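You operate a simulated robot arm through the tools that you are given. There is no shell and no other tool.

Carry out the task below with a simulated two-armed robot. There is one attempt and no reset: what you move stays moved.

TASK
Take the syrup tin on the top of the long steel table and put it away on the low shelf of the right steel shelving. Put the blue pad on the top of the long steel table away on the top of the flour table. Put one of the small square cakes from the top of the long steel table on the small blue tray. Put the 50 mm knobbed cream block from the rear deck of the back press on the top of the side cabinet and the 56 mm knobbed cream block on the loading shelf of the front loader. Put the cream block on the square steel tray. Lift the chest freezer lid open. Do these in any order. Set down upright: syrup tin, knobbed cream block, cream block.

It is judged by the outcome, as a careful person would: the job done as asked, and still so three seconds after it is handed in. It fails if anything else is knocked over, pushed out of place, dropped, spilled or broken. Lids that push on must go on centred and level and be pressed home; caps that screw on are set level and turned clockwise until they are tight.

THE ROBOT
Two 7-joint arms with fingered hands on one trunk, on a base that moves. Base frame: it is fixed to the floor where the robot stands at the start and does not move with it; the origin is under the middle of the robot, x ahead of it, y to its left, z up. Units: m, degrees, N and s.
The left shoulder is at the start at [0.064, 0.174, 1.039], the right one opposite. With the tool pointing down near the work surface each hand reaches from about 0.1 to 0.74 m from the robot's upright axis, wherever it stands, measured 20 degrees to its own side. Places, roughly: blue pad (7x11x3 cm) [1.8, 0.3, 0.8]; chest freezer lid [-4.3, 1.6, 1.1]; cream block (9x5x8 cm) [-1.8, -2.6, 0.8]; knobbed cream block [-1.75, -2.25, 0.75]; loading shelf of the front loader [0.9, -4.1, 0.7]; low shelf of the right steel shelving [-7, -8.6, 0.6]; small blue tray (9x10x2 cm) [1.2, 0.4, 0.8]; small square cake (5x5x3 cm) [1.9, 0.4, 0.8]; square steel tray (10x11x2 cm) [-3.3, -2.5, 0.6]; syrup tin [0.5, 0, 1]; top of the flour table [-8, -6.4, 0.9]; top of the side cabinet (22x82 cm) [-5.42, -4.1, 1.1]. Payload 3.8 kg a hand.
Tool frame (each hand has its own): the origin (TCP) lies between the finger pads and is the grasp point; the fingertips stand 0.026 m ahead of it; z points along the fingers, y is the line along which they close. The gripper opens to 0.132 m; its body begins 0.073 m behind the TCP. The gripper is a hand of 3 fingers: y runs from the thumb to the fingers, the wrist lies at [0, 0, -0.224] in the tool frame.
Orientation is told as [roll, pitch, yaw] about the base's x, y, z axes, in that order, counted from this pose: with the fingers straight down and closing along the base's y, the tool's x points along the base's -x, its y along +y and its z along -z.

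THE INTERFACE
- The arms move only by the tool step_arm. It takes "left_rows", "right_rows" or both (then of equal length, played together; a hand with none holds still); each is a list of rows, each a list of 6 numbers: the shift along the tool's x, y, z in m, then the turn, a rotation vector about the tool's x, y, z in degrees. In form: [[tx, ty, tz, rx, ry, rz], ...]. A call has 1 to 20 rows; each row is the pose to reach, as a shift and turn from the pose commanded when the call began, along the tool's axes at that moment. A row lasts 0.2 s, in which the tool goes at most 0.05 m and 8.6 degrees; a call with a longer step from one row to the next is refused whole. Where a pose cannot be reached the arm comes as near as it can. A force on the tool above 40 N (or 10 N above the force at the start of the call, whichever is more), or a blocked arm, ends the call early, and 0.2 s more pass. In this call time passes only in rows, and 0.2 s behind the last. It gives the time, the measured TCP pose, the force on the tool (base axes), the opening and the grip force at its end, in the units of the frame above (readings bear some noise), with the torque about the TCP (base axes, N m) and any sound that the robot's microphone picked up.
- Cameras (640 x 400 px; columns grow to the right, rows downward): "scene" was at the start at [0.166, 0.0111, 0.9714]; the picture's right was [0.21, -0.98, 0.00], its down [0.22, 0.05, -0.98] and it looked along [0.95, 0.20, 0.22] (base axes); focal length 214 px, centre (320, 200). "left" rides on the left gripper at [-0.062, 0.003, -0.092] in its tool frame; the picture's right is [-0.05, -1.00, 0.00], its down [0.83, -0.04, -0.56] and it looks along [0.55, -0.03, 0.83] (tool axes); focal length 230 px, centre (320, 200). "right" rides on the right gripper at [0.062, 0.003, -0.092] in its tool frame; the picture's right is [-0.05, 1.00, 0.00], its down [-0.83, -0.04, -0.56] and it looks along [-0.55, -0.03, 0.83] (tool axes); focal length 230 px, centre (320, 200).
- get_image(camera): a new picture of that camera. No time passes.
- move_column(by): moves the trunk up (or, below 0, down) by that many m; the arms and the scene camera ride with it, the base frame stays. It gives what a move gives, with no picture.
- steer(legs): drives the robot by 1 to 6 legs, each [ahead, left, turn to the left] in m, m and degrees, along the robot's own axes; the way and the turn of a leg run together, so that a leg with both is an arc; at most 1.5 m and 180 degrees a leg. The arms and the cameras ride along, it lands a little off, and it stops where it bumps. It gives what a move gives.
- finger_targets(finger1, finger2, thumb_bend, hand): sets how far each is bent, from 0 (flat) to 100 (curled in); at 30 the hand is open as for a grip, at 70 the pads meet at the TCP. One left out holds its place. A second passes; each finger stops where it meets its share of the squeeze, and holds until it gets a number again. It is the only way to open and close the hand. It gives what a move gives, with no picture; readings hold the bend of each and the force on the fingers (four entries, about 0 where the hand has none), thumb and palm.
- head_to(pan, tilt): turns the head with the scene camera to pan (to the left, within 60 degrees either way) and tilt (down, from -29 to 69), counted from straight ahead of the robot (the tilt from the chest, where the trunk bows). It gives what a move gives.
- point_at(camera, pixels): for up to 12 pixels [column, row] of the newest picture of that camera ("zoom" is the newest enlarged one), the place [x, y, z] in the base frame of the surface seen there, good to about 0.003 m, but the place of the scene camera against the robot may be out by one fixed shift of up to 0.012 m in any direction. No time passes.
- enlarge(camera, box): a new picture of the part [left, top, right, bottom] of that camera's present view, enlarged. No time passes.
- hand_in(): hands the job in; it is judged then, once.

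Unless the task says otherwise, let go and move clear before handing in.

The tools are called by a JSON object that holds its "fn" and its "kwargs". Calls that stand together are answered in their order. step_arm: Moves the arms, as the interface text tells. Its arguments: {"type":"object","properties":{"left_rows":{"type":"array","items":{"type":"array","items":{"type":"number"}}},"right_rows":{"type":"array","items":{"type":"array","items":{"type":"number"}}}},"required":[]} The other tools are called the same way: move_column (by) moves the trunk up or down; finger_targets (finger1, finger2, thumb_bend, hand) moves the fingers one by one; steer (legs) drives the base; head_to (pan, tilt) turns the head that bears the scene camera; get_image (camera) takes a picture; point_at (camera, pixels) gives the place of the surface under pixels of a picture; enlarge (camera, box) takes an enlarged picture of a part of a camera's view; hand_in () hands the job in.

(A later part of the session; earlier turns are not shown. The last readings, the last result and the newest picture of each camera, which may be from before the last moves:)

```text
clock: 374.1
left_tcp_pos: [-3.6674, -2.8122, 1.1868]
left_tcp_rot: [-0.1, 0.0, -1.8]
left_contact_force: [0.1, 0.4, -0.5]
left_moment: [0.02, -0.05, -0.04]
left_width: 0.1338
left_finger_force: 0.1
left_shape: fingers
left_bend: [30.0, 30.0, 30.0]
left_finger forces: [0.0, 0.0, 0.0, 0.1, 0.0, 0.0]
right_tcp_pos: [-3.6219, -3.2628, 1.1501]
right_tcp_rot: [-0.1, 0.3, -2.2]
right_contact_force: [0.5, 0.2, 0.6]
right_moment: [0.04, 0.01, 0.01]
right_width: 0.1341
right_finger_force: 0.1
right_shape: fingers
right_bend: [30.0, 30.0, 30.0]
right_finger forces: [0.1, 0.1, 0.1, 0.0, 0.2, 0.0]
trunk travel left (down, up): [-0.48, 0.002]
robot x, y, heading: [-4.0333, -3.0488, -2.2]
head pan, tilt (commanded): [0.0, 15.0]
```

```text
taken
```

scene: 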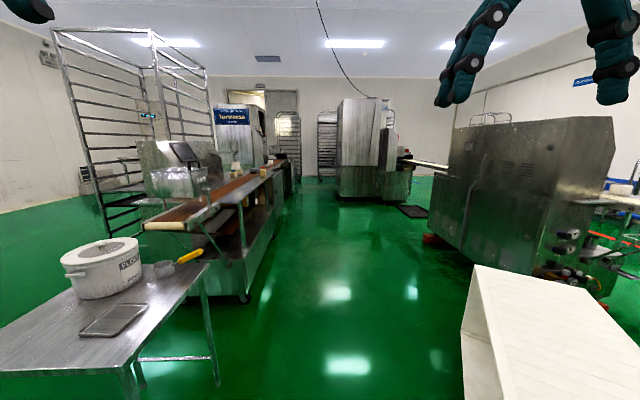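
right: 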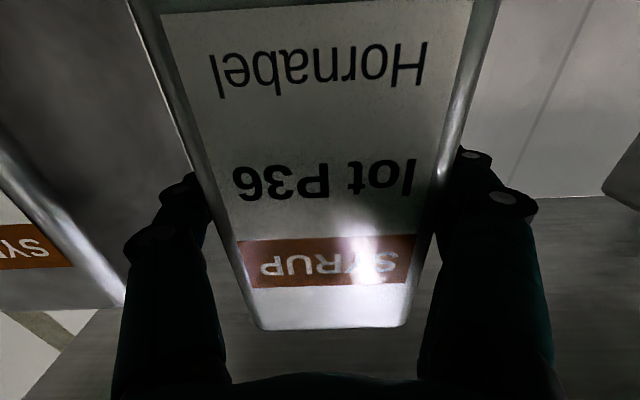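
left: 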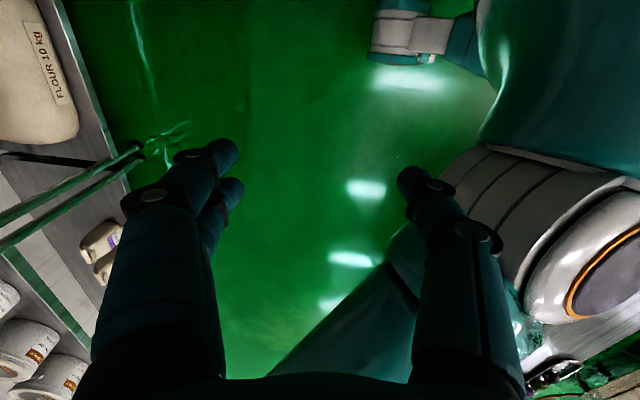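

Now I see the belt with blocks (pixels ~236,165 and 265,160), and the square steel tray at (113,318) on the stand. Zooming in.

{"fn": "enlarge", "kwargs": {"camera": "scene", "box": [120, 110, 320, 235]}}

{"fn": "point_at", "kwargs": {"camera": "zoom", "pixels": [[372, 175], [372, 155], [460, 160], [450, 175], [510, 160], [300, 270], [240, 160], [430, 180], [370, 195], [100, 370], [310, 330], [500, 180]]}}

{"fn": "point_at", "kwargs": {"camera": "scene", "pixels": [[113, 318], [85, 333], [128, 333], [105, 305], [145, 305], [470, 290], [560, 290], [450, 240], [245, 300], [190, 265], [200, 258], [215, 380]]}}

```text
3.20 times, centred on (220, 172) of scene
```

zoom: 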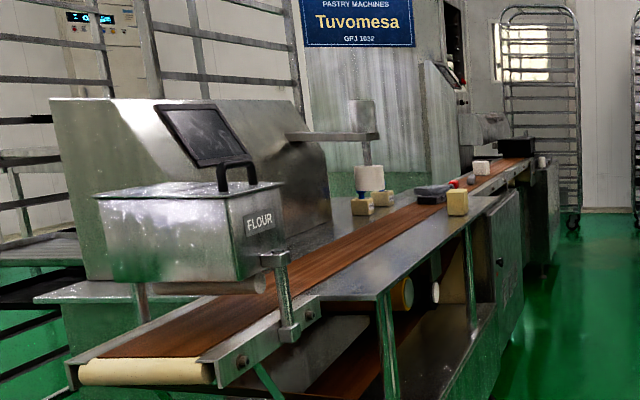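

```text
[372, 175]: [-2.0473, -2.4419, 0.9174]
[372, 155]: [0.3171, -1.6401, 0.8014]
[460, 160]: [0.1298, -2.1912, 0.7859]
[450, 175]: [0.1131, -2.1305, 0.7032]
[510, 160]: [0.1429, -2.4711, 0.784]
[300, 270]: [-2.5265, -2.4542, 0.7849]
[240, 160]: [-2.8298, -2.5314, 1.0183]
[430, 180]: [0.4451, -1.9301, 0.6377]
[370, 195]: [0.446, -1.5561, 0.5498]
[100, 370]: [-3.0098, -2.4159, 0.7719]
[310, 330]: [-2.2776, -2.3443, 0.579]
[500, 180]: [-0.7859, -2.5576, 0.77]
```

```text
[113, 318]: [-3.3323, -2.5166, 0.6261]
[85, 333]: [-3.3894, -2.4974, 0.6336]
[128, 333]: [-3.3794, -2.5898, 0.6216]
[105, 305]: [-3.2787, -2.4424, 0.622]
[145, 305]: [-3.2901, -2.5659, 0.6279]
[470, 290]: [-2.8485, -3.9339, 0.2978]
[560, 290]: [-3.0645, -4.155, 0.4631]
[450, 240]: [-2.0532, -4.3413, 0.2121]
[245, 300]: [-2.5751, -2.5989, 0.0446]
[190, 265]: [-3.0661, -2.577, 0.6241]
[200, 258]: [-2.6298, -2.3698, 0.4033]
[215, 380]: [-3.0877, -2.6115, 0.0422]
```

Three blocks are visible on the deck: two small ones at zoom (362,207)/(382,197) and a larger at (457,202). I'll drive along the corridor and face the press from the south.

{"fn": "steer", "kwargs": {"legs": [[1.2, 0.01, 2], [0.95, -0.15, 0], [0, 0, 90]]}}

{"fn": "head_to", "kwargs": {"pan": 0, "tilt": 30}}

{"fn": "get_image", "kwargs": {"camera": "scene"}}

```text
clock: 388.8
left_tcp_pos: [-2.0973, -2.8705, 1.1875]
left_tcp_rot: [-0.1, -0.1, 90.1]
left_contact_force: [0.0, 0.4, -0.5]
left_moment: [0.01, 0.0, 0.03]
left_width: 0.134
left_finger_force: 0.1
left_shape: fingers
left_bend: [30.0, 30.0, 30.0]
left_finger forces: [0.1, 0.0, 0.0, 0.0, 0.0, 0.1]
right_tcp_pos: [-1.6499, -2.8082, 1.1499]
right_tcp_rot: [-0.1, 0.1, 89.6]
right_contact_force: [-0.2, 0.6, -0.1]
right_moment: [0.04, 0.01, 0.0]
right_width: 0.134
right_finger_force: 0.1
right_shape: fingers
right_bend: [30.0, 30.0, 30.0]
right_finger forces: [0.0, 0.1, 0.1, 0.1, 0.1, 0.0]
trunk travel left (down, up): [-0.48, 0.002]
robot x, y, heading: [-1.8478, -3.2243, 90.0]
head pan, tilt (commanded): [0.0, 15.0]
```

```text
clock: 389.6
left_tcp_pos: [-2.0972, -2.8711, 1.1869]
left_tcp_rot: [-0.1, -0.1, 90.1]
left_contact_force: [-0.9, 0.0, -0.1]
left_moment: [0.05, 0.01, 0.02]
left_width: 0.134
left_finger_force: 0.1
left_shape: fingers
left_bend: [30.0, 30.0, 30.0]
left_finger forces: [0.0, 0.0, 0.1, 0.0, 0.1, 0.1]
right_tcp_pos: [-1.649, -2.8087, 1.1496]
right_tcp_rot: [-0.1, 0.2, 89.6]
right_contact_force: [-0.2, 0.8, 0.3]
right_moment: [-0.01, 0.02, 0.02]
right_width: 0.1341
right_finger_force: 0.0
right_shape: fingers
right_bend: [30.0, 30.0, 30.0]
right_finger forces: [0.0, 0.0, 0.0, 0.0, 0.0, 0.0]
trunk travel left (down, up): [-0.48, 0.002]
robot x, y, heading: [-1.8456, -3.23, 89.8]
head pan, tilt (commanded): [0.0, 30.0]
```

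```text
taken
```

scene: 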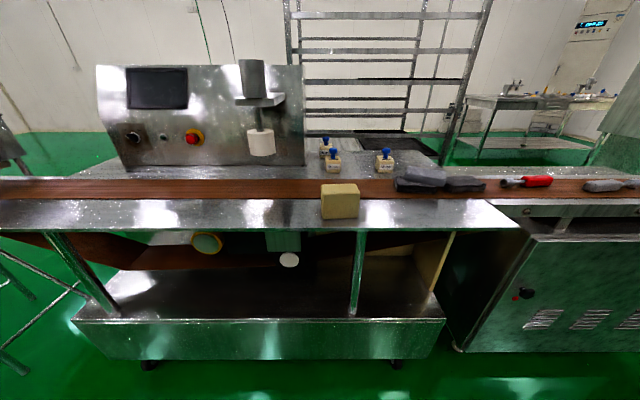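

I now see the plain cream block at (340,200) and three knobbed blocks with blue knobs at (326,147), (333,160), (384,160). Zooming to read their sizes.

{"fn": "enlarge", "kwargs": {"camera": "scene", "box": [290, 125, 430, 225]}}

{"fn": "point_at", "kwargs": {"camera": "zoom", "pixels": [[165, 100], [196, 170], [430, 170], [195, 115], [430, 125], [165, 60], [225, 280], [230, 350], [150, 350], [315, 350], [300, 200], [560, 200]]}}

```text
4.00 times, centred on (360, 175) of scene
```

zoom: 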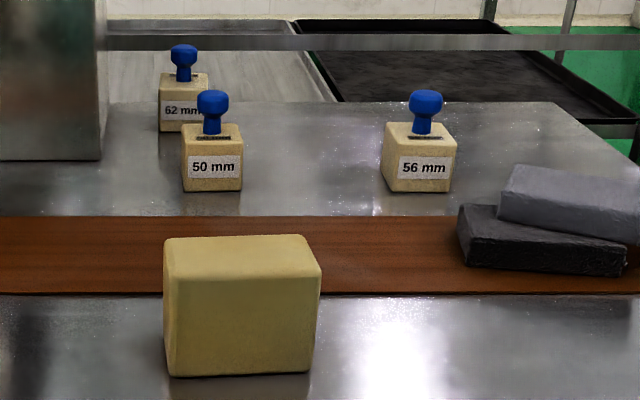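

```text
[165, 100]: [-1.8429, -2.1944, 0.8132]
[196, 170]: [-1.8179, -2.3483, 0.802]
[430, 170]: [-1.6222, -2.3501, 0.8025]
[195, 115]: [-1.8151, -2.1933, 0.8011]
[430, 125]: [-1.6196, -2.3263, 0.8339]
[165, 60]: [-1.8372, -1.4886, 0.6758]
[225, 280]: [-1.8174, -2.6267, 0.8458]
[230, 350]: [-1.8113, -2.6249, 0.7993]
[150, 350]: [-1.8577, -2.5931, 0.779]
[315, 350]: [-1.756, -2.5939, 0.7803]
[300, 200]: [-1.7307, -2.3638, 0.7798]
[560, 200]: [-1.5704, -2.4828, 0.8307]
```

The labels read 50 mm, 56 mm and 62 mm clearly. I'll measure the deck's front edge and lower pan to see how near I can stand.

{"fn": "point_at", "kwargs": {"camera": "scene", "pixels": [[250, 230], [420, 228], [250, 322], [400, 320], [140, 358], [395, 360], [520, 232], [460, 345], [300, 215], [340, 215], [260, 185], [400, 175]]}}

```text
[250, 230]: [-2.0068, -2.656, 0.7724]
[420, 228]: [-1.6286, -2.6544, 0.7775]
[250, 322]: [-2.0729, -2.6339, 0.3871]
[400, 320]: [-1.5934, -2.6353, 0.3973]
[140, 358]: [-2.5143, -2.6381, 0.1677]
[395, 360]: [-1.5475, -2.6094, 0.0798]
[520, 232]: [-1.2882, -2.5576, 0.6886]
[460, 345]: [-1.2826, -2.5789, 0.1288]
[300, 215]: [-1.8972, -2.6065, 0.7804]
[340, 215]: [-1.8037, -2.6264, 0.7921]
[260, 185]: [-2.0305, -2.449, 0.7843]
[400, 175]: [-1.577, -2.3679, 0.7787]
```

I can stand at y≈−3.01. I'll measure knob heights, block extents, and how near the hood is to the 50 mm block.

{"fn": "point_at", "kwargs": {"camera": "zoom", "pixels": [[98, 155], [98, 80], [212, 95], [426, 96], [184, 50], [184, 185], [240, 185], [386, 185], [452, 185], [212, 130], [166, 245], [312, 260]]}}

```text
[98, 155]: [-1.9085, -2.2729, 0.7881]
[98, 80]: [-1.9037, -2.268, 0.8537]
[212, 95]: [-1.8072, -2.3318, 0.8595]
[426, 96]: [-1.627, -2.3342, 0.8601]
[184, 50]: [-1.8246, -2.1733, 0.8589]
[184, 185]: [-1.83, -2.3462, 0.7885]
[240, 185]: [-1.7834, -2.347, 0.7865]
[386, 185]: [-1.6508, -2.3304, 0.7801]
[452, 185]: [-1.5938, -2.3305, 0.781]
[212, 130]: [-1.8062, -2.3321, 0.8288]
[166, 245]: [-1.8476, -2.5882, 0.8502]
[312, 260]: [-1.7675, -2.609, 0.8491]
```

Clearances are adequate (knob top z≈0.862, hood edge at x≈−1.906). I'll start with the 56 mm block using the right hand: move closer and lower the trunk.

{"fn": "steer", "kwargs": {"legs": [[0.215, -0.1, 0]]}}

{"fn": "move_column", "kwargs": {"by": -0.15}}

{"fn": "finger_targets", "kwargs": {"hand": "right", "finger1": 42, "finger2": 42, "thumb_bend": 42}}

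{"fn": "get_image", "kwargs": {"camera": "right"}}

{"fn": "get_image", "kwargs": {"camera": "scene"}}

```text
clock: 391.4
left_tcp_pos: [-1.9984, -2.6595, 1.1877]
left_tcp_rot: [-0.1, -0.1, 90.4]
left_contact_force: [0.5, -0.3, -0.3]
left_moment: [0.02, -0.01, -0.01]
left_width: 0.134
left_finger_force: 0.0
left_shape: fingers
left_bend: [30.0, 30.0, 30.0]
left_finger forces: [0.0, 0.0, 0.0, 0.0, 0.0, 0.0]
right_tcp_pos: [-1.5509, -2.5956, 1.1495]
right_tcp_rot: [-0.1, 0.1, 90.0]
right_contact_force: [0.1, 0.0, 0.8]
right_moment: [-0.01, 0.02, -0.01]
right_width: 0.1341
right_finger_force: 0.0
right_shape: fingers
right_bend: [30.0, 30.0, 30.0]
right_finger forces: [0.0, 0.0, 0.0, 0.0, 0.1, 0.0]
trunk travel left (down, up): [-0.48, 0.002]
robot x, y, heading: [-1.7482, -3.0142, 90.3]
head pan, tilt (commanded): [0.0, 30.0]
```

```text
clock: 393.1
left_tcp_pos: [-1.9984, -2.6604, 1.0372]
left_tcp_rot: [0.0, -0.1, 90.4]
left_contact_force: [0.5, 0.2, 0.2]
left_moment: [0.0, -0.01, 0.02]
left_width: 0.1339
left_finger_force: 0.1
left_shape: fingers
left_bend: [30.0, 30.0, 30.0]
left_finger forces: [0.0, 0.1, 0.0, 0.0, 0.1, 0.1]
right_tcp_pos: [-1.5511, -2.5945, 1.001]
right_tcp_rot: [0.0, 0.1, 90.0]
right_contact_force: [0.3, 0.1, 0.4]
right_moment: [-0.01, -0.03, 0.01]
right_width: 0.1338
right_finger_force: 0.1
right_shape: fingers
right_bend: [30.0, 30.0, 30.0]
right_finger forces: [0.0, 0.0, 0.0, 0.0, 0.0, 0.1]
trunk travel left (down, up): [-0.33, 0.152]
robot x, y, heading: [-1.7488, -3.015, 90.0]
head pan, tilt (commanded): [0.0, 30.0]
```

```text
clock: 394.1
left_tcp_pos: [-1.9983, -2.6592, 1.0382]
left_tcp_rot: [0.0, -0.1, 90.3]
left_contact_force: [-0.6, -0.1, -0.3]
left_moment: [0.01, 0.0, -0.02]
left_width: 0.1338
left_finger_force: 0.1
left_shape: fingers
left_bend: [30.0, 30.0, 30.0]
left_finger forces: [0.0, 0.0, 0.0, 0.0, 0.1, 0.0]
right_tcp_pos: [-1.5501, -2.5958, 0.9998]
right_tcp_rot: [-0.1, 0.2, 89.9]
right_contact_force: [-0.5, -0.4, -0.5]
right_moment: [-0.03, -0.01, -0.01]
right_width: 0.0954
right_finger_force: 0.0
right_shape: fingers
right_bend: [42.0, 42.0, 42.0]
right_finger forces: [0.0, 0.0, 0.0, 0.0, 0.0, 0.1]
trunk travel left (down, up): [-0.33, 0.152]
robot x, y, heading: [-1.7459, -3.0132, 90.2]
head pan, tilt (commanded): [0.0, 30.0]
```

```text
taken
```

right: 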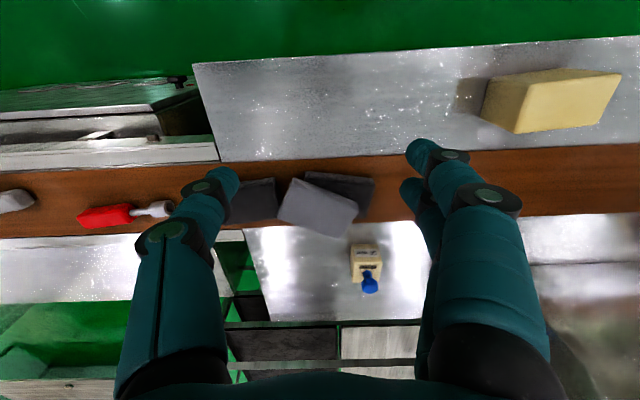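

```text
taken
```

scene: 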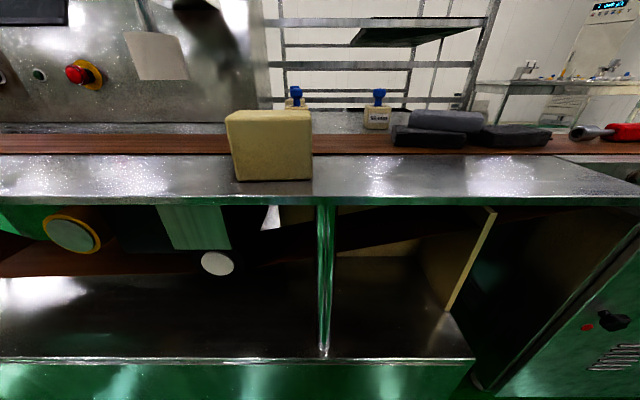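

The right camera shows the 56 mm block at (365,262). I'll measure it there.

{"fn": "point_at", "kwargs": {"camera": "right", "pixels": [[353, 247], [375, 247], [365, 262], [370, 288], [352, 280], [380, 278], [330, 290], [370, 272]]}}

{"fn": "enlarge", "kwargs": {"camera": "right", "box": [300, 220, 440, 310]}}

```text
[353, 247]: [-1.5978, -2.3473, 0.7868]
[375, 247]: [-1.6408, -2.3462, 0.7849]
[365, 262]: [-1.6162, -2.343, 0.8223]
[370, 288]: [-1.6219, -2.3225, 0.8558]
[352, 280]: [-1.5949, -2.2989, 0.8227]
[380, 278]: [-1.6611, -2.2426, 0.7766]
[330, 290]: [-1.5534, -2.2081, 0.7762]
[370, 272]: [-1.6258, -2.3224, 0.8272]
```

```text
4.44 times, centred on (370, 265) of right
```

zoom: 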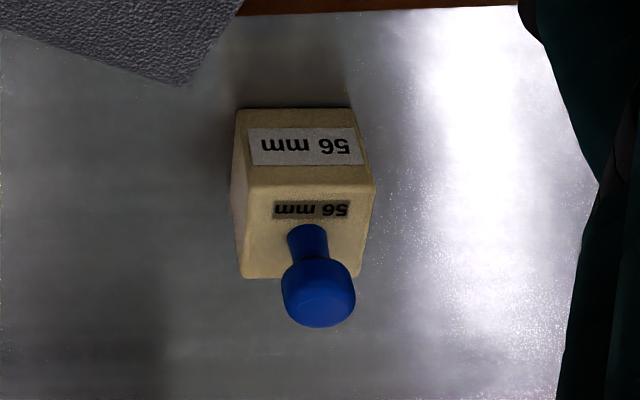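

Block centre ≈ (−1.621, −2.32), top z 0.823. I'll bring the right hand over it.

{"fn": "step_arm", "kwargs": {"right_rows": [[-0.04, 0.01, 0, 0, 0, 0], [-0.08, 0.02, 0, 0, 0, 0], [-0.12, 0.03, 0, 0, 0, 0], [-0.16, 0.04, 0, 0, 0, 0], [-0.2, 0.05, 0.01, 0, 0, 0], [-0.24, 0.06, 0.03, 0, 0, 0], [-0.2755, 0.0705, 0.05, 0, 0, 0], [-0.2755, 0.0705, 0.07, 0, 0, 0], [-0.2755, 0.0705, 0.07, 0, 0, 0]]}}

{"fn": "get_image", "kwargs": {"camera": "right"}}

```text
clock: 396.1
left_tcp_pos: [-1.9989, -2.6618, 1.038]
left_tcp_rot: [0.0, -0.1, 90.4]
left_contact_force: [0.2, -0.1, 0.0]
left_moment: [0.01, -0.02, 0.01]
left_width: 0.134
left_finger_force: 0.2
left_shape: fingers
left_bend: [30.0, 30.0, 30.0]
left_finger forces: [0.0, 0.1, 0.0, 0.0, 0.1, 0.0]
right_tcp_pos: [-1.6201, -2.3201, 0.9301]
right_tcp_rot: [-0.2, 0.1, 90.0]
right_contact_force: [-0.1, -0.4, 0.2]
right_moment: [0.0, -0.01, -0.01]
right_width: 0.0951
right_finger_force: 0.1
right_shape: fingers
right_bend: [42.0, 42.0, 42.0]
right_finger forces: [0.0, 0.0, 0.1, 0.0, 0.0, 0.0]
trunk travel left (down, up): [-0.33, 0.152]
robot x, y, heading: [-1.7488, -3.0165, 90.2]
head pan, tilt (commanded): [0.0, 30.0]
```

```text
taken
```

right: 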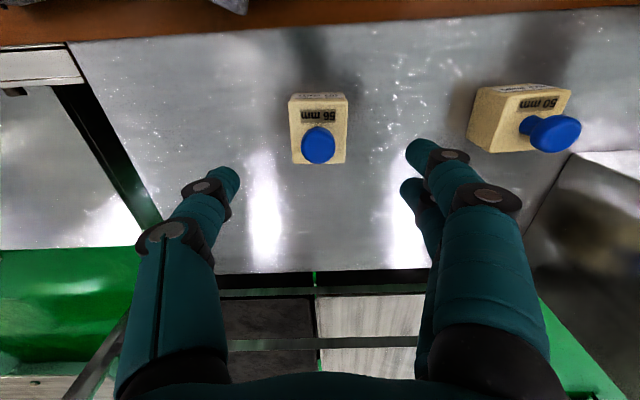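

The hand is above the block. Quick check of centring with measured corners.

{"fn": "point_at", "kwargs": {"camera": "right", "pixels": [[294, 108], [343, 106], [296, 158], [343, 158], [318, 145], [470, 130], [560, 100], [545, 135]]}}

```text
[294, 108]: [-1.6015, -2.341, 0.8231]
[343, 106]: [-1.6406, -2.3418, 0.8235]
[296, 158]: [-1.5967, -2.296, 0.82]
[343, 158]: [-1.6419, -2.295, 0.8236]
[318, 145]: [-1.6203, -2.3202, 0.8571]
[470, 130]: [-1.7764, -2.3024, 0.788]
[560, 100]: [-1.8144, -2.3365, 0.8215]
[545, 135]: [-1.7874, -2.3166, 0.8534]
```

Centred within 2 mm. Descending to grip the body.

{"fn": "step_arm", "kwargs": {"right_rows": [[0, 0, 0.04, 0, 0, 0], [0, 0, 0.08, 0, 0, 0], [0, 0, 0.105, 0, 0, 0], [0, 0, 0.116, 0, 0, 0], [0, 0, 0.116, 0, 0, 0]]}}

{"fn": "finger_targets", "kwargs": {"hand": "right", "finger1": 56, "finger2": 56, "thumb_bend": 56}}

{"fn": "get_image", "kwargs": {"camera": "right"}}

```text
clock: 397.3
left_tcp_pos: [-1.9984, -2.6605, 1.0375]
left_tcp_rot: [0.0, -0.1, 90.4]
left_contact_force: [-0.3, -0.2, -0.1]
left_moment: [-0.03, 0.02, 0.0]
left_width: 0.1338
left_finger_force: 0.1
left_shape: fingers
left_bend: [30.0, 30.0, 30.0]
left_finger forces: [0.0, 0.0, 0.1, 0.0, 0.0, 0.0]
right_tcp_pos: [-1.6215, -2.3201, 0.8127]
right_tcp_rot: [0.1, 0.1, 89.9]
right_contact_force: [0.9, 0.4, 0.1]
right_moment: [-0.03, 0.01, 0.01]
right_width: 0.095
right_finger_force: 0.0
right_shape: fingers
right_bend: [42.0, 42.0, 42.0]
right_finger forces: [0.0, 0.0, 0.0, 0.1, 0.0, 0.0]
trunk travel left (down, up): [-0.33, 0.152]
robot x, y, heading: [-1.7469, -3.0141, 90.2]
head pan, tilt (commanded): [0.0, 30.0]
```

```text
clock: 398.3
left_tcp_pos: [-1.999, -2.6594, 1.038]
left_tcp_rot: [-0.1, -0.1, 90.4]
left_contact_force: [-0.3, 0.6, 1.2]
left_moment: [-0.03, -0.02, -0.01]
left_width: 0.1342
left_finger_force: 0.0
left_shape: fingers
left_bend: [30.0, 30.0, 30.0]
left_finger forces: [0.0, 0.1, 0.0, 0.0, 0.0, 0.0]
right_tcp_pos: [-1.6215, -2.3192, 0.8134]
right_tcp_rot: [-0.1, 0.1, 89.8]
right_contact_force: [-0.7, -0.2, 1.0]
right_moment: [0.02, 0.02, 0.0]
right_width: 0.0517
right_finger_force: 1.4
right_shape: fingers
right_bend: [55.0, 55.0, 55.0]
right_finger forces: [0.8, 0.4, 0.1, 0.0, 1.0, 0.0]
trunk travel left (down, up): [-0.33, 0.152]
robot x, y, heading: [-1.7466, -3.0167, 90.0]
head pan, tilt (commanded): [0.0, 30.0]
```

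```text
taken
```

right: 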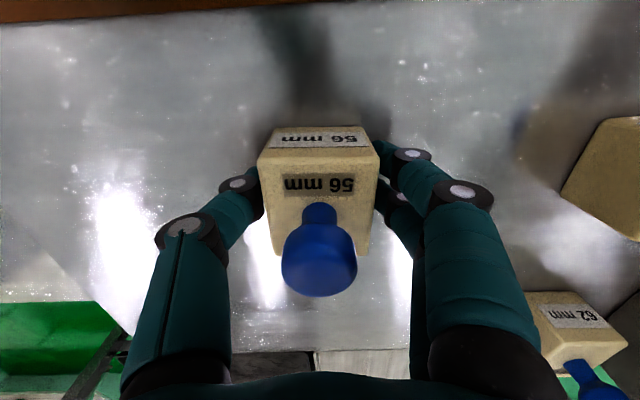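

Both sides are touching lightly. I'll squeeze for a firm hold and lift.

{"fn": "finger_targets", "kwargs": {"hand": "right", "finger1": 62, "finger2": 62, "thumb_bend": 62}}

{"fn": "step_arm", "kwargs": {"right_rows": [[0, 0, -0.015, 0, 0, 0], [0, 0, -0.04, 0, 0, 0], [0, 0, -0.08, 0, 0, 0], [0, 0, -0.12, 0, 0, 0], [0, 0, -0.15, 0, 0, 0]]}}

{"fn": "get_image", "kwargs": {"camera": "right"}}

```text
clock: 399.3
left_tcp_pos: [-1.9988, -2.661, 1.0372]
left_tcp_rot: [-0.1, -0.1, 90.4]
left_contact_force: [0.3, 0.7, -0.2]
left_moment: [-0.03, 0.01, -0.02]
left_width: 0.1339
left_finger_force: 0.1
left_shape: fingers
left_bend: [30.0, 30.0, 30.0]
left_finger forces: [0.0, 0.0, 0.0, 0.0, 0.0, 0.1]
right_tcp_pos: [-1.6222, -2.3195, 0.8139]
right_tcp_rot: [-0.1, 0.2, 89.9]
right_contact_force: [0.3, 0.7, 0.5]
right_moment: [0.02, -0.01, -0.01]
right_width: 0.0488
right_finger_force: 8.9
right_shape: fingers
right_bend: [56.0, 57.0, 58.0]
right_finger forces: [4.3, 4.0, 0.1, 0.1, 8.3, 0.1]
trunk travel left (down, up): [-0.33, 0.152]
robot x, y, heading: [-1.7475, -3.0151, 90.2]
head pan, tilt (commanded): [0.0, 30.0]
```

```text
clock: 400.5
left_tcp_pos: [-1.9978, -2.6603, 1.0362]
left_tcp_rot: [0.0, -0.1, 90.4]
left_contact_force: [0.1, -0.6, 0.5]
left_moment: [0.0, 0.04, 0.03]
left_width: 0.1339
left_finger_force: 0.1
left_shape: fingers
left_bend: [30.0, 30.0, 30.0]
left_finger forces: [0.0, 0.0, 0.1, 0.0, 0.1, 0.1]
right_tcp_pos: [-1.6173, -2.3232, 0.9648]
right_tcp_rot: [-0.1, 0.2, 90.0]
right_contact_force: [0.4, 0.4, -0.8]
right_moment: [-0.02, -0.04, 0.0]
right_width: 0.0493
right_finger_force: 8.4
right_shape: fingers
right_bend: [56.0, 57.0, 58.0]
right_finger forces: [4.3, 3.9, 0.0, 0.1, 8.2, 0.1]
right hand out of reach, approached as far as the arm can: row 5
trunk travel left (down, up): [-0.33, 0.152]
robot x, y, heading: [-1.7468, -3.018, 90.3]
head pan, tilt (commanded): [0.0, 30.0]
```

```text
taken
```

right: 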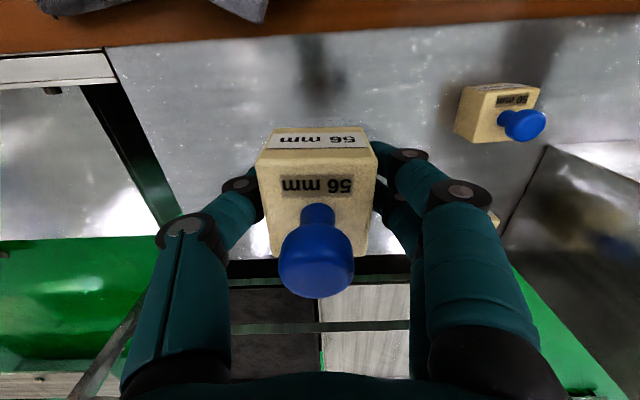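

The 56 mm block is held. I'll firm up slightly and retract to carry position, then look east toward the front loader.

{"fn": "finger_targets", "kwargs": {"hand": "right", "finger1": 65, "finger2": 65, "thumb_bend": 65}}

{"fn": "step_arm", "kwargs": {"right_rows": [[0.04, -0.01, 0, 0, 0, 0], [0.08, -0.02, 0, 0, 0, 0], [0.12, -0.03, -0.01, 0, 0, 0], [0.16, -0.04, -0.02, 0, 0, 0], [0.2, -0.05, -0.03, 0, 0, 0], [0.24, -0.06, -0.04, 0, 0, 0], [0.27, -0.07, -0.05, 0, 0, 0], [0.27, -0.07, -0.05, 0, 0, 0]]}}

{"fn": "steer", "kwargs": {"legs": [[-0.3, 0, 0], [0, 0, -90]]}}

{"fn": "move_column", "kwargs": {"by": 0.14}}

{"fn": "head_to", "kwargs": {"pan": -15, "tilt": 15}}

{"fn": "get_image", "kwargs": {"camera": "scene"}}

```text
clock: 401.5
left_tcp_pos: [-1.9994, -2.66, 1.0379]
left_tcp_rot: [-0.1, -0.2, 90.4]
left_contact_force: [0.6, -0.1, 0.0]
left_moment: [-0.03, -0.01, 0.04]
left_width: 0.134
left_finger_force: 0.0
left_shape: fingers
left_bend: [30.0, 30.0, 30.0]
left_finger forces: [0.1, 0.0, 0.0, 0.0, 0.0, 0.0]
right_tcp_pos: [-1.6178, -2.3241, 0.9648]
right_tcp_rot: [-0.2, 0.2, 89.9]
right_contact_force: [-0.1, -0.8, -0.7]
right_moment: [0.03, 0.02, -0.01]
right_width: 0.0482
right_finger_force: 12.2
right_shape: fingers
right_bend: [57.0, 57.0, 59.0]
right_finger forces: [6.2, 5.7, 0.0, 0.0, 12.1, 0.0]
trunk travel left (down, up): [-0.33, 0.152]
robot x, y, heading: [-1.7453, -3.015, 90.7]
head pan, tilt (commanded): [0.0, 30.0]
```

```text
clock: 403.3
left_tcp_pos: [-1.9991, -2.6593, 1.0367]
left_tcp_rot: [-0.1, -0.1, 90.4]
left_contact_force: [-0.8, 0.8, -0.1]
left_moment: [-0.05, 0.02, -0.01]
left_width: 0.1341
left_finger_force: 0.1
left_shape: fingers
left_bend: [30.0, 30.0, 30.0]
left_finger forces: [0.0, 0.1, 0.0, 0.0, 0.1, 0.1]
right_tcp_pos: [-1.5795, -2.3481, 1.051]
right_tcp_rot: [-0.1, 0.6, 89.9]
right_contact_force: [-1.0, 0.3, -0.9]
right_moment: [-0.07, 0.01, 0.01]
right_width: 0.0485
right_finger_force: 12.3
right_shape: fingers
right_bend: [57.0, 57.0, 59.0]
right_finger forces: [6.3, 6.0, 0.0, 0.0, 12.2, 0.1]
right hand out of reach, approached as far as the arm can: row 1, 2, 3, 4, 5, 6, 7, 8
trunk travel left (down, up): [-0.33, 0.152]
robot x, y, heading: [-1.7491, -3.0141, 90.1]
head pan, tilt (commanded): [0.0, 30.0]
```

```text
clock: 409.2
left_tcp_pos: [-1.3878, -3.0733, 1.0373]
left_tcp_rot: [0.0, -0.1, -0.1]
left_contact_force: [-0.4, 0.4, -0.3]
left_moment: [-0.03, -0.02, 0.01]
left_width: 0.1341
left_finger_force: 0.0
left_shape: fingers
left_bend: [30.0, 30.0, 30.0]
left_finger forces: [0.1, 0.0, 0.0, 0.0, 0.0, 0.1]
right_tcp_pos: [-1.0819, -3.4964, 1.0517]
right_tcp_rot: [0.0, 0.3, -0.7]
right_contact_force: [-0.2, -0.4, -1.0]
right_moment: [0.01, 0.0, 0.0]
right_width: 0.0485
right_finger_force: 11.9
right_shape: fingers
right_bend: [57.0, 57.0, 60.0]
right_finger forces: [6.1, 5.9, 0.0, 0.1, 12.0, 0.0]
trunk travel left (down, up): [-0.33, 0.152]
robot x, y, heading: [-1.7465, -3.3203, -0.3]
head pan, tilt (commanded): [0.0, 30.0]
```

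```text
clock: 410.9
left_tcp_pos: [-1.386, -3.0728, 1.1772]
left_tcp_rot: [0.0, 0.0, -0.1]
left_contact_force: [0.4, -0.4, -0.2]
left_moment: [0.0, 0.01, 0.02]
left_width: 0.134
left_finger_force: 0.0
left_shape: fingers
left_bend: [30.0, 30.0, 30.0]
left_finger forces: [0.1, 0.1, 0.0, 0.0, 0.0, 0.0]
right_tcp_pos: [-1.1745, -3.4945, 1.3938]
right_tcp_rot: [0.0, -18.4, -0.7]
right_contact_force: [-0.1, -0.6, -0.9]
right_moment: [0.01, 0.01, -0.01]
right_width: 0.0482
right_finger_force: 11.7
right_shape: fingers
right_bend: [57.0, 57.0, 60.0]
right_finger forces: [6.2, 5.8, 0.1, 0.0, 11.9, 0.0]
trunk travel left (down, up): [-0.47, 0.012]
robot x, y, heading: [-1.7489, -3.3206, -0.6]
head pan, tilt (commanded): [0.0, 30.0]
```

```text
clock: 411.7
left_tcp_pos: [-1.3873, -3.0735, 1.1783]
left_tcp_rot: [-0.1, -0.1, -0.2]
left_contact_force: [-1.2, 0.0, 0.3]
left_moment: [0.02, 0.01, 0.0]
left_width: 0.134
left_finger_force: 0.0
left_shape: fingers
left_bend: [30.0, 30.0, 30.0]
left_finger forces: [0.0, 0.1, 0.1, 0.0, 0.0, 0.1]
right_tcp_pos: [-1.1761, -3.4938, 1.395]
right_tcp_rot: [0.0, -18.7, -0.8]
right_contact_force: [0.9, 0.0, -0.9]
right_moment: [0.0, 0.0, -0.03]
right_width: 0.0484
right_finger_force: 11.9
right_shape: fingers
right_bend: [57.0, 57.0, 60.0]
right_finger forces: [6.1, 5.8, 0.0, 0.0, 11.9, 0.1]
trunk travel left (down, up): [-0.47, 0.012]
robot x, y, heading: [-1.7468, -3.321, -0.4]
head pan, tilt (commanded): [-15.0, 15.0]
```

```text
taken
```

scene: 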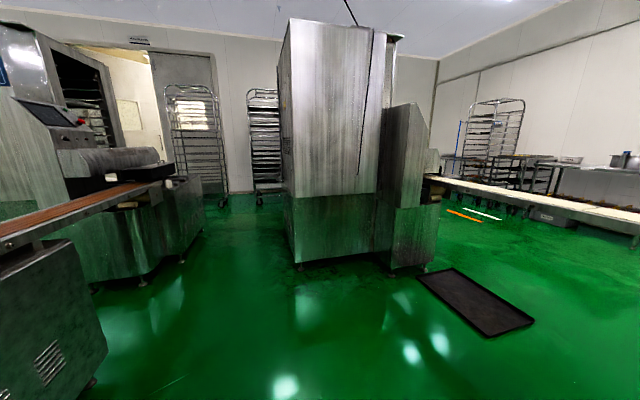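

The right arm got over-stretched while retracting (pitch −18°, z 1.40), though the block is still held. I'll work it back to a comfortable tool-down pose in stages.

{"fn": "step_arm", "kwargs": {"right_rows": [[0.03, 0, 0.025, 0, 2, 0], [0.06, 0, 0.05, 0, 4, 0], [0.09, 0, 0.075, 0, 6, 0], [0.12, 0, 0.1, 0, 9, 0], [0.15, 0, 0.12, 0, 12, 0], [0.18, 0, 0.14, 0, 15, 0], [0.21, 0, 0.16, 0, 18, 0], [0.21, 0, 0.16, 0, 18.7, 0]]}}

{"fn": "get_image", "kwargs": {"camera": "right"}}

```text
clock: 413.5
left_tcp_pos: [-1.3895, -3.0733, 1.1777]
left_tcp_rot: [0.0, -0.2, -0.2]
left_contact_force: [-0.5, 0.1, 0.4]
left_moment: [-0.01, -0.01, 0.02]
left_width: 0.1341
left_finger_force: 0.0
left_shape: fingers
left_bend: [30.0, 30.0, 30.0]
left_finger forces: [0.0, 0.0, 0.0, 0.1, 0.0, 0.1]
right_tcp_pos: [-1.1477, -3.4695, 1.2141]
right_tcp_rot: [-0.1, 0.0, -0.6]
right_contact_force: [0.0, 1.3, -0.7]
right_moment: [0.01, -0.05, 0.0]
right_width: 0.0483
right_finger_force: 12.5
right_shape: fingers
right_bend: [57.0, 57.0, 60.0]
right_finger forces: [6.1, 5.8, 0.0, 0.1, 11.8, 0.0]
right hand out of reach, approached as far as the arm can: row 1, 2, 3, 4, 5, 6, 7, 8
trunk travel left (down, up): [-0.47, 0.012]
robot x, y, heading: [-1.7475, -3.3219, -0.2]
head pan, tilt (commanded): [-15.0, 15.0]
```

```text
taken
```

right: 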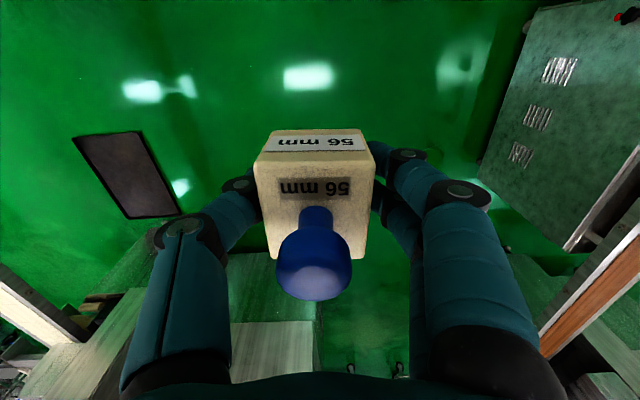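

Orientation is restored. I'll bring the hand down and nearer to get out of the stretched region.

{"fn": "step_arm", "kwargs": {"right_rows": [[0, 0, 0.03, 0, 0, 0], [0, 0, 0.06, 0, 0, 0], [0, 0, 0.1, 0, 0, 0], [0, 0, 0.14, 0, 0, 0], [0, 0, 0.18, 0, 0, 0], [0, 0, 0.2, 0, 0, 0], [0, 0, 0.2, 0, 0, 0]]}}

{"fn": "step_arm", "kwargs": {"right_rows": [[0.03, 0, 0, 0, 0, 0], [0.06, 0, 0, 0, 0, 0], [0.1, 0, 0, 0, 0, 0], [0.14, 0, 0, 0, 0, 0], [0.18, 0, 0, 0, 0, 0], [0.2, 0, -0.03, 0, 0, 0], [0.2, 0, -0.06, 0, 0, 0]]}}

```text
clock: 415.1
left_tcp_pos: [-1.3877, -3.0736, 1.1779]
left_tcp_rot: [-0.1, -0.1, -0.2]
left_contact_force: [-0.7, -0.4, -0.6]
left_moment: [-0.03, 0.0, 0.01]
left_width: 0.1339
left_finger_force: 0.1
left_shape: fingers
left_bend: [30.0, 30.0, 30.0]
left_finger forces: [0.1, 0.0, 0.1, 0.1, 0.1, 0.0]
right_tcp_pos: [-1.1019, -3.4631, 1.0176]
right_tcp_rot: [-0.1, 0.2, -0.8]
right_contact_force: [-0.2, 0.4, -0.8]
right_moment: [-0.01, -0.02, 0.02]
right_width: 0.0482
right_finger_force: 12.0
right_shape: fingers
right_bend: [57.0, 57.0, 60.0]
right_finger forces: [6.1, 5.9, 0.0, 0.1, 11.9, 0.0]
right hand out of reach, approached as far as the arm can: row 1, 2, 3, 4, 5, 6, 7
trunk travel left (down, up): [-0.47, 0.012]
robot x, y, heading: [-1.7451, -3.3216, -0.6]
head pan, tilt (commanded): [-15.0, 15.0]
```

```text
clock: 416.7
left_tcp_pos: [-1.3882, -3.0732, 1.1765]
left_tcp_rot: [-0.2, -0.1, -0.2]
left_contact_force: [0.1, -0.2, -0.6]
left_moment: [0.0, 0.05, -0.01]
left_width: 0.134
left_finger_force: 0.1
left_shape: fingers
left_bend: [30.0, 30.0, 30.0]
left_finger forces: [0.1, 0.1, 0.0, 0.0, 0.0, 0.0]
right_tcp_pos: [-1.1126, -3.4274, 1.059]
right_tcp_rot: [0.1, 0.1, -0.7]
right_contact_force: [0.7, -0.4, -1.0]
right_moment: [-0.02, 0.03, 0.02]
right_width: 0.0483
right_finger_force: 12.0
right_shape: fingers
right_bend: [57.0, 57.0, 60.0]
right_finger forces: [6.1, 5.9, 0.0, 0.1, 11.9, 0.1]
right hand out of reach, approached as far as the arm can: row 1, 2, 3, 4, 5, 6, 7
trunk travel left (down, up): [-0.47, 0.012]
robot x, y, heading: [-1.7468, -3.3208, -0.5]
head pan, tilt (commanded): [-15.0, 15.0]
```

The right arm seems stuck with a straight elbow. I'll try moving the hand sideways (inward) and up, which should flex the elbow.

{"fn": "step_arm", "kwargs": {"right_rows": [[0.01, 0.02, -0.03, 0, 0, 0], [0.02, 0.05, -0.06, 0, 0, 0], [0.04, 0.08, -0.08, 0, 0, 0], [0.06, 0.11, -0.1, 0, 0, 0], [0.09, 0.14, -0.1, 0, 0, 0], [0.12, 0.15, -0.1, 0, 0, 0], [0.15, 0.15, -0.1, 0, 0, 0], [0.18, 0.15, -0.1, 0, 0, 0], [0.21, 0.15, -0.1, 0, 0, 0]]}}

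{"fn": "head_to", "kwargs": {"pan": -45, "tilt": 0}}

{"fn": "get_image", "kwargs": {"camera": "scene"}}

```text
clock: 418.7
left_tcp_pos: [-1.3873, -3.0727, 1.1776]
left_tcp_rot: [-0.1, -0.1, -0.2]
left_contact_force: [0.1, 0.0, -0.5]
left_moment: [-0.01, 0.02, -0.02]
left_width: 0.1342
left_finger_force: 0.0
left_shape: fingers
left_bend: [30.0, 30.0, 30.0]
left_finger forces: [0.0, 0.0, 0.1, 0.1, 0.0, 0.1]
right_tcp_pos: [-1.2317, -3.2316, 1.1951]
right_tcp_rot: [-0.1, 0.3, -0.8]
right_contact_force: [-0.4, -0.4, -0.5]
right_moment: [0.04, 0.01, 0.06]
right_width: 0.0482
right_finger_force: 11.7
right_shape: fingers
right_bend: [57.0, 57.0, 60.0]
right_finger forces: [6.0, 6.0, 0.0, 0.1, 11.9, 0.0]
right hand out of reach, approached as far as the arm can: row 2, 5, 6, 7, 8, 9
trunk travel left (down, up): [-0.47, 0.012]
robot x, y, heading: [-1.7459, -3.3227, -0.7]
head pan, tilt (commanded): [-15.0, 15.0]
```

```text
clock: 419.6
left_tcp_pos: [-1.3871, -3.0741, 1.1775]
left_tcp_rot: [-0.1, -0.1, -0.2]
left_contact_force: [-0.1, 0.2, -0.1]
left_moment: [0.0, 0.0, 0.02]
left_width: 0.134
left_finger_force: 0.0
left_shape: fingers
left_bend: [30.0, 30.0, 30.0]
left_finger forces: [0.1, 0.0, 0.0, 0.1, 0.0, 0.0]
right_tcp_pos: [-1.2322, -3.2327, 1.1947]
right_tcp_rot: [-0.1, 0.0, -0.7]
right_contact_force: [0.1, 0.2, -1.7]
right_moment: [0.0, -0.02, 0.01]
right_width: 0.0483
right_finger_force: 11.7
right_shape: fingers
right_bend: [57.0, 57.0, 60.0]
right_finger forces: [6.0, 5.8, 0.0, 0.0, 11.9, 0.0]
trunk travel left (down, up): [-0.47, 0.012]
robot x, y, heading: [-1.7464, -3.3199, -0.7]
head pan, tilt (commanded): [-45.0, 0.0]
```

```text
taken
```

scene: 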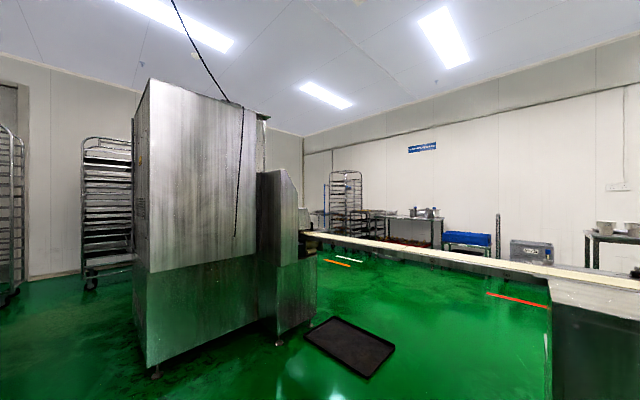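

Progress: the hand came nearer. I'll look up to see the right arm's posture.

{"fn": "head_to", "kwargs": {"pan": -30, "tilt": -29}}

{"fn": "get_image", "kwargs": {"camera": "scene"}}

```text
clock: 420.6
left_tcp_pos: [-1.3884, -3.0749, 1.1763]
left_tcp_rot: [0.0, -0.1, -0.2]
left_contact_force: [-0.6, -0.6, -0.8]
left_moment: [-0.02, 0.05, -0.01]
left_width: 0.1339
left_finger_force: 0.1
left_shape: fingers
left_bend: [30.0, 30.0, 30.0]
left_finger forces: [0.1, 0.0, 0.0, 0.0, 0.0, 0.0]
right_tcp_pos: [-1.2301, -3.2323, 1.1945]
right_tcp_rot: [0.0, 0.1, -0.8]
right_contact_force: [0.1, 0.0, -0.9]
right_moment: [0.03, 0.03, -0.01]
right_width: 0.0483
right_finger_force: 11.5
right_shape: fingers
right_bend: [57.0, 57.0, 60.0]
right_finger forces: [6.1, 5.9, 0.0, 0.0, 11.9, 0.0]
trunk travel left (down, up): [-0.47, 0.012]
robot x, y, heading: [-1.7475, -3.3196, -0.4]
head pan, tilt (commanded): [-30.0, -28.6]
```

```text
taken
```

scene: 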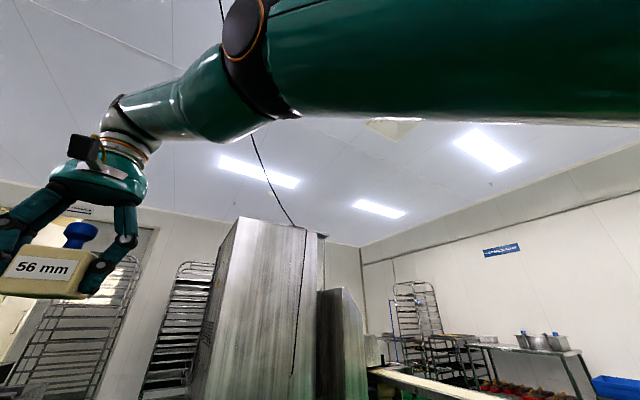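

The arm is in an elbow-high posture but bent now. I'll retract it toward the normal pose beside the body.

{"fn": "step_arm", "kwargs": {"right_rows": [[0.03, 0, 0, 0, 0, 0], [0.06, 0, 0, 0, 0, 0], [0.09, -0.01, 0.01, 0, 0, 0], [0.12, -0.03, 0.02, 0, 0, 0], [0.14, -0.06, 0.03, 0, 0, 0], [0.15, -0.1, 0.04, 0, 0, 0], [0.15, -0.14, 0.05, 0, 0, 0], [0.15, -0.17, 0.06, 0, 0, 0], [0.15, -0.17, 0.06, 0, 0, 0]]}}

{"fn": "get_image", "kwargs": {"camera": "scene"}}

```text
clock: 422.6
left_tcp_pos: [-1.3875, -3.0736, 1.1778]
left_tcp_rot: [0.1, -0.1, -0.2]
left_contact_force: [-0.2, -0.3, -0.1]
left_moment: [-0.01, 0.0, -0.01]
left_width: 0.1338
left_finger_force: 0.0
left_shape: fingers
left_bend: [30.0, 30.0, 30.0]
left_finger forces: [0.1, 0.0, 0.0, 0.0, 0.0, 0.0]
right_tcp_pos: [-1.2121, -3.2731, 1.2047]
right_tcp_rot: [0.0, 0.2, -0.8]
right_contact_force: [0.0, 1.5, -1.6]
right_moment: [-0.02, 0.0, 0.02]
right_width: 0.0485
right_finger_force: 11.7
right_shape: fingers
right_bend: [57.0, 57.0, 60.0]
right_finger forces: [6.0, 5.8, 0.1, 0.0, 11.8, 0.0]
right hand out of reach, approached as far as the arm can: row 1, 2, 3, 4, 5, 6, 7, 8, 9
trunk travel left (down, up): [-0.47, 0.012]
robot x, y, heading: [-1.745, -3.3192, -0.6]
head pan, tilt (commanded): [-30.0, -28.6]
```

```text
taken
```

scene: 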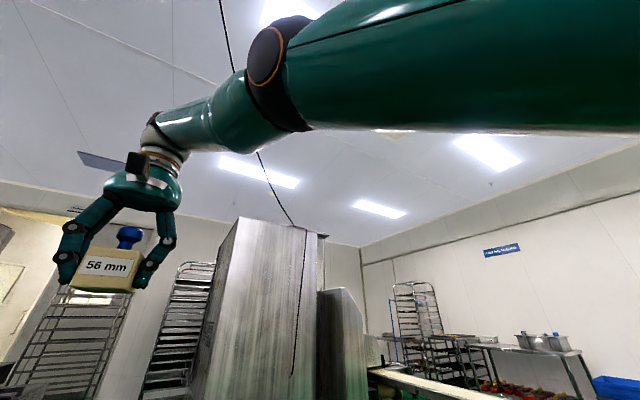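

The solver is on an elbow-high branch and can't pull straight back. I'll move the left hand aside and fold the right hand inward toward the chest to flex the elbow properly.

{"fn": "step_arm", "kwargs": {"left_rows": [[0, 0.04, 0, 0, 0, 0], [0, 0.08, 0, 0, 0, 0], [0, 0.12, 0, 0, 0, 0], [0, 0.15, 0, 0, 0, 0], [0, 0.15, 0, 0, 0, 0]]}}

{"fn": "step_arm", "kwargs": {"right_rows": [[0.0, 0.03, -0.01, 0, 0, 0], [0.01, 0.06, -0.02, 0, 0, 0], [0.03, 0.09, -0.03, 0, 0, 0], [0.06, 0.12, -0.04, 0, 0, 0], [0.09, 0.14, -0.04, 0, 0, 0], [0.12, 0.15, -0.04, 0, 0, 0], [0.15, 0.15, -0.04, 0, 0, 0], [0.18, 0.15, -0.04, 0, 0, 0]]}}

{"fn": "get_image", "kwargs": {"camera": "scene"}}

```text
clock: 423.8
left_tcp_pos: [-1.3876, -2.9241, 1.1781]
left_tcp_rot: [-0.1, -0.2, -0.3]
left_contact_force: [0.5, 0.2, 0.4]
left_moment: [0.0, -0.01, 0.01]
left_width: 0.1341
left_finger_force: 0.1
left_shape: fingers
left_bend: [30.0, 30.0, 30.0]
left_finger forces: [0.0, 0.1, 0.0, 0.0, 0.0, 0.1]
right_tcp_pos: [-1.2109, -3.2726, 1.2037]
right_tcp_rot: [0.0, 0.1, -0.7]
right_contact_force: [-0.6, 0.0, -1.2]
right_moment: [0.02, 0.0, 0.01]
right_width: 0.0484
right_finger_force: 12.0
right_shape: fingers
right_bend: [57.0, 57.0, 60.0]
right_finger forces: [6.1, 5.8, 0.0, 0.0, 12.0, 0.0]
trunk travel left (down, up): [-0.47, 0.012]
robot x, y, heading: [-1.7456, -3.3224, -0.3]
head pan, tilt (commanded): [-30.0, -28.6]
```

```text
clock: 425.6
left_tcp_pos: [-1.3886, -2.9241, 1.1787]
left_tcp_rot: [0.0, 0.0, -0.2]
left_contact_force: [0.8, 0.4, 0.1]
left_moment: [-0.03, -0.02, 0.0]
left_width: 0.1341
left_finger_force: 0.0
left_shape: fingers
left_bend: [30.0, 30.0, 30.0]
left_finger forces: [0.1, 0.0, 0.1, 0.0, 0.0, 0.0]
right_tcp_pos: [-1.3926, -3.1218, 1.2421]
right_tcp_rot: [-0.1, 0.1, -0.8]
right_contact_force: [1.3, -1.1, -1.9]
right_moment: [0.0, -0.02, 0.01]
right_width: 0.0483
right_finger_force: 11.6
right_shape: fingers
right_bend: [57.0, 58.0, 60.0]
right_finger forces: [5.9, 5.6, 0.0, 0.0, 11.5, 0.1]
right hand out of reach, approached as far as the arm can: row 1, 2, 3, 4, 5, 6
trunk travel left (down, up): [-0.47, 0.012]
robot x, y, heading: [-1.7451, -3.3223, -0.5]
head pan, tilt (commanded): [-30.0, -28.6]
```

```text
taken
```

scene: 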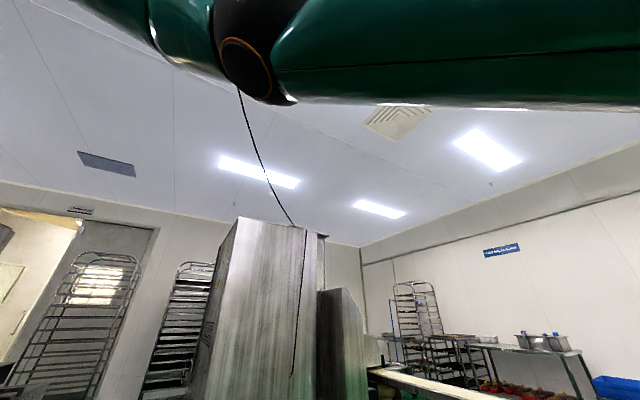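

Now the pose is fully reachable (elbow flexed). I'll lower the hand and bring it back to the right side.

{"fn": "step_arm", "kwargs": {"right_rows": [[0, -0.02, 0.03, 0, 0, 0], [0, -0.04, 0.06, 0, 0, 0], [0, -0.06, 0.09, 0, 0, 0], [0, -0.09, 0.12, 0, 0, 0], [0, -0.12, 0.14, 0, 0, 0], [0, -0.16, 0.16, 0, 0, 0], [0, -0.2, 0.16, 0, 0, 0], [0, -0.24, 0.16, 0, 0, 0], [0, -0.28, 0.16, 0, 0, 0], [0, -0.3, 0.16, 0, 0, 0], [0, -0.3, 0.16, 0, 0, 0]]}}

{"fn": "get_image", "kwargs": {"camera": "scene"}}

```text
clock: 427.9
left_tcp_pos: [-1.3875, -2.9234, 1.178]
left_tcp_rot: [-0.1, -0.1, -0.3]
left_contact_force: [0.9, 0.2, 0.2]
left_moment: [-0.01, 0.0, 0.0]
left_width: 0.134
left_finger_force: 0.0
left_shape: fingers
left_bend: [30.0, 30.0, 30.0]
left_finger forces: [0.1, 0.1, 0.1, 0.0, 0.0, 0.0]
right_tcp_pos: [-1.3939, -3.4205, 1.0801]
right_tcp_rot: [0.0, 0.1, -0.7]
right_contact_force: [0.6, 0.1, -1.1]
right_moment: [-0.03, -0.01, -0.02]
right_width: 0.0481
right_finger_force: 11.3
right_shape: fingers
right_bend: [57.0, 58.0, 60.0]
right_finger forces: [5.9, 5.6, 0.1, 0.1, 11.3, 0.1]
trunk travel left (down, up): [-0.47, 0.012]
robot x, y, heading: [-1.7468, -3.3256, -0.4]
head pan, tilt (commanded): [-30.0, -28.6]
```

```text
taken
```

scene: 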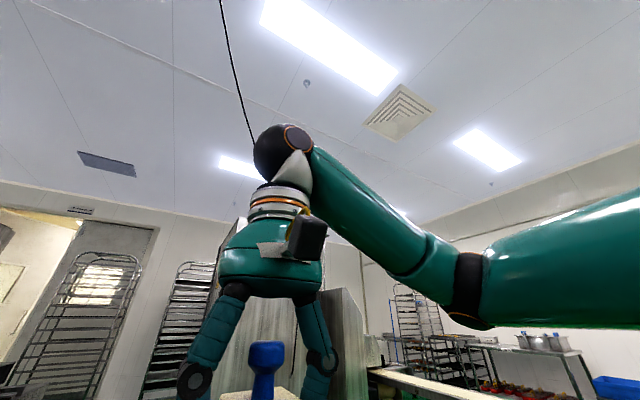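

The right arm is back in its natural posture with the block secure. Now I'll look east to locate the front loader's loading shelf.

{"fn": "head_to", "kwargs": {"pan": -15, "tilt": 12}}

{"fn": "get_image", "kwargs": {"camera": "scene"}}

{"fn": "enlarge", "kwargs": {"camera": "scene", "box": [280, 80, 540, 280]}}

{"fn": "point_at", "kwargs": {"camera": "scene", "pixels": [[330, 180], [410, 200], [435, 160], [500, 185], [600, 205], [300, 262], [395, 270], [480, 300], [440, 185], [425, 190]]}}

```text
clock: 429.0
left_tcp_pos: [-1.387, -2.9249, 1.1783]
left_tcp_rot: [-0.1, 0.0, -0.3]
left_contact_force: [-0.5, 0.7, 0.5]
left_moment: [-0.02, 0.01, 0.02]
left_width: 0.134
left_finger_force: 0.0
left_shape: fingers
left_bend: [30.0, 30.0, 30.0]
left_finger forces: [0.0, 0.1, 0.0, 0.0, 0.0, 0.0]
right_tcp_pos: [-1.3928, -3.4195, 1.0801]
right_tcp_rot: [0.0, 0.1, -0.7]
right_contact_force: [0.3, -0.1, -1.3]
right_moment: [0.01, -0.01, 0.01]
right_width: 0.048
right_finger_force: 11.5
right_shape: fingers
right_bend: [57.0, 58.0, 60.0]
right_finger forces: [5.8, 5.6, 0.1, 0.0, 11.4, 0.1]
trunk travel left (down, up): [-0.47, 0.012]
robot x, y, heading: [-1.7443, -3.3192, -0.4]
head pan, tilt (commanded): [-15.0, 12.0]
```

```text
taken
```

scene: 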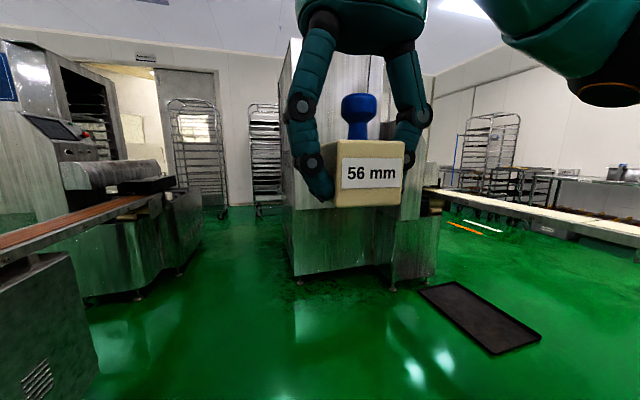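

```text
2.00 times, centred on (410, 180) of scene
```

zoom: 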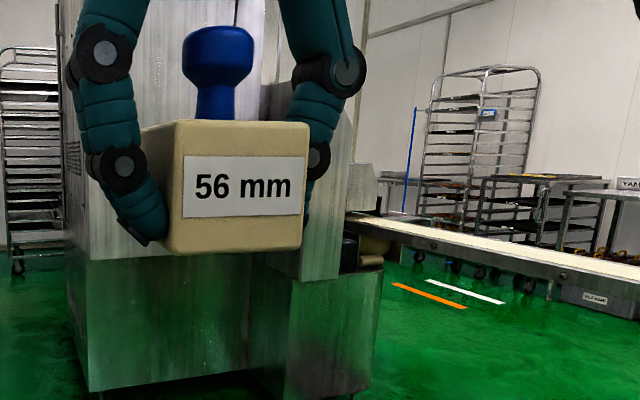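

```text
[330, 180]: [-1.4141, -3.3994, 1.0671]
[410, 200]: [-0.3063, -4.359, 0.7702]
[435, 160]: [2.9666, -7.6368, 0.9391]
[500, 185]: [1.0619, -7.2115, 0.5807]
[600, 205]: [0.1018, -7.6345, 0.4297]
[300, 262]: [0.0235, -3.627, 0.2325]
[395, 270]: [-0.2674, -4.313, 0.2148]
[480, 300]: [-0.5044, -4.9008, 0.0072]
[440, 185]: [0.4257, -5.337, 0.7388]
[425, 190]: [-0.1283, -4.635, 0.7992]
```

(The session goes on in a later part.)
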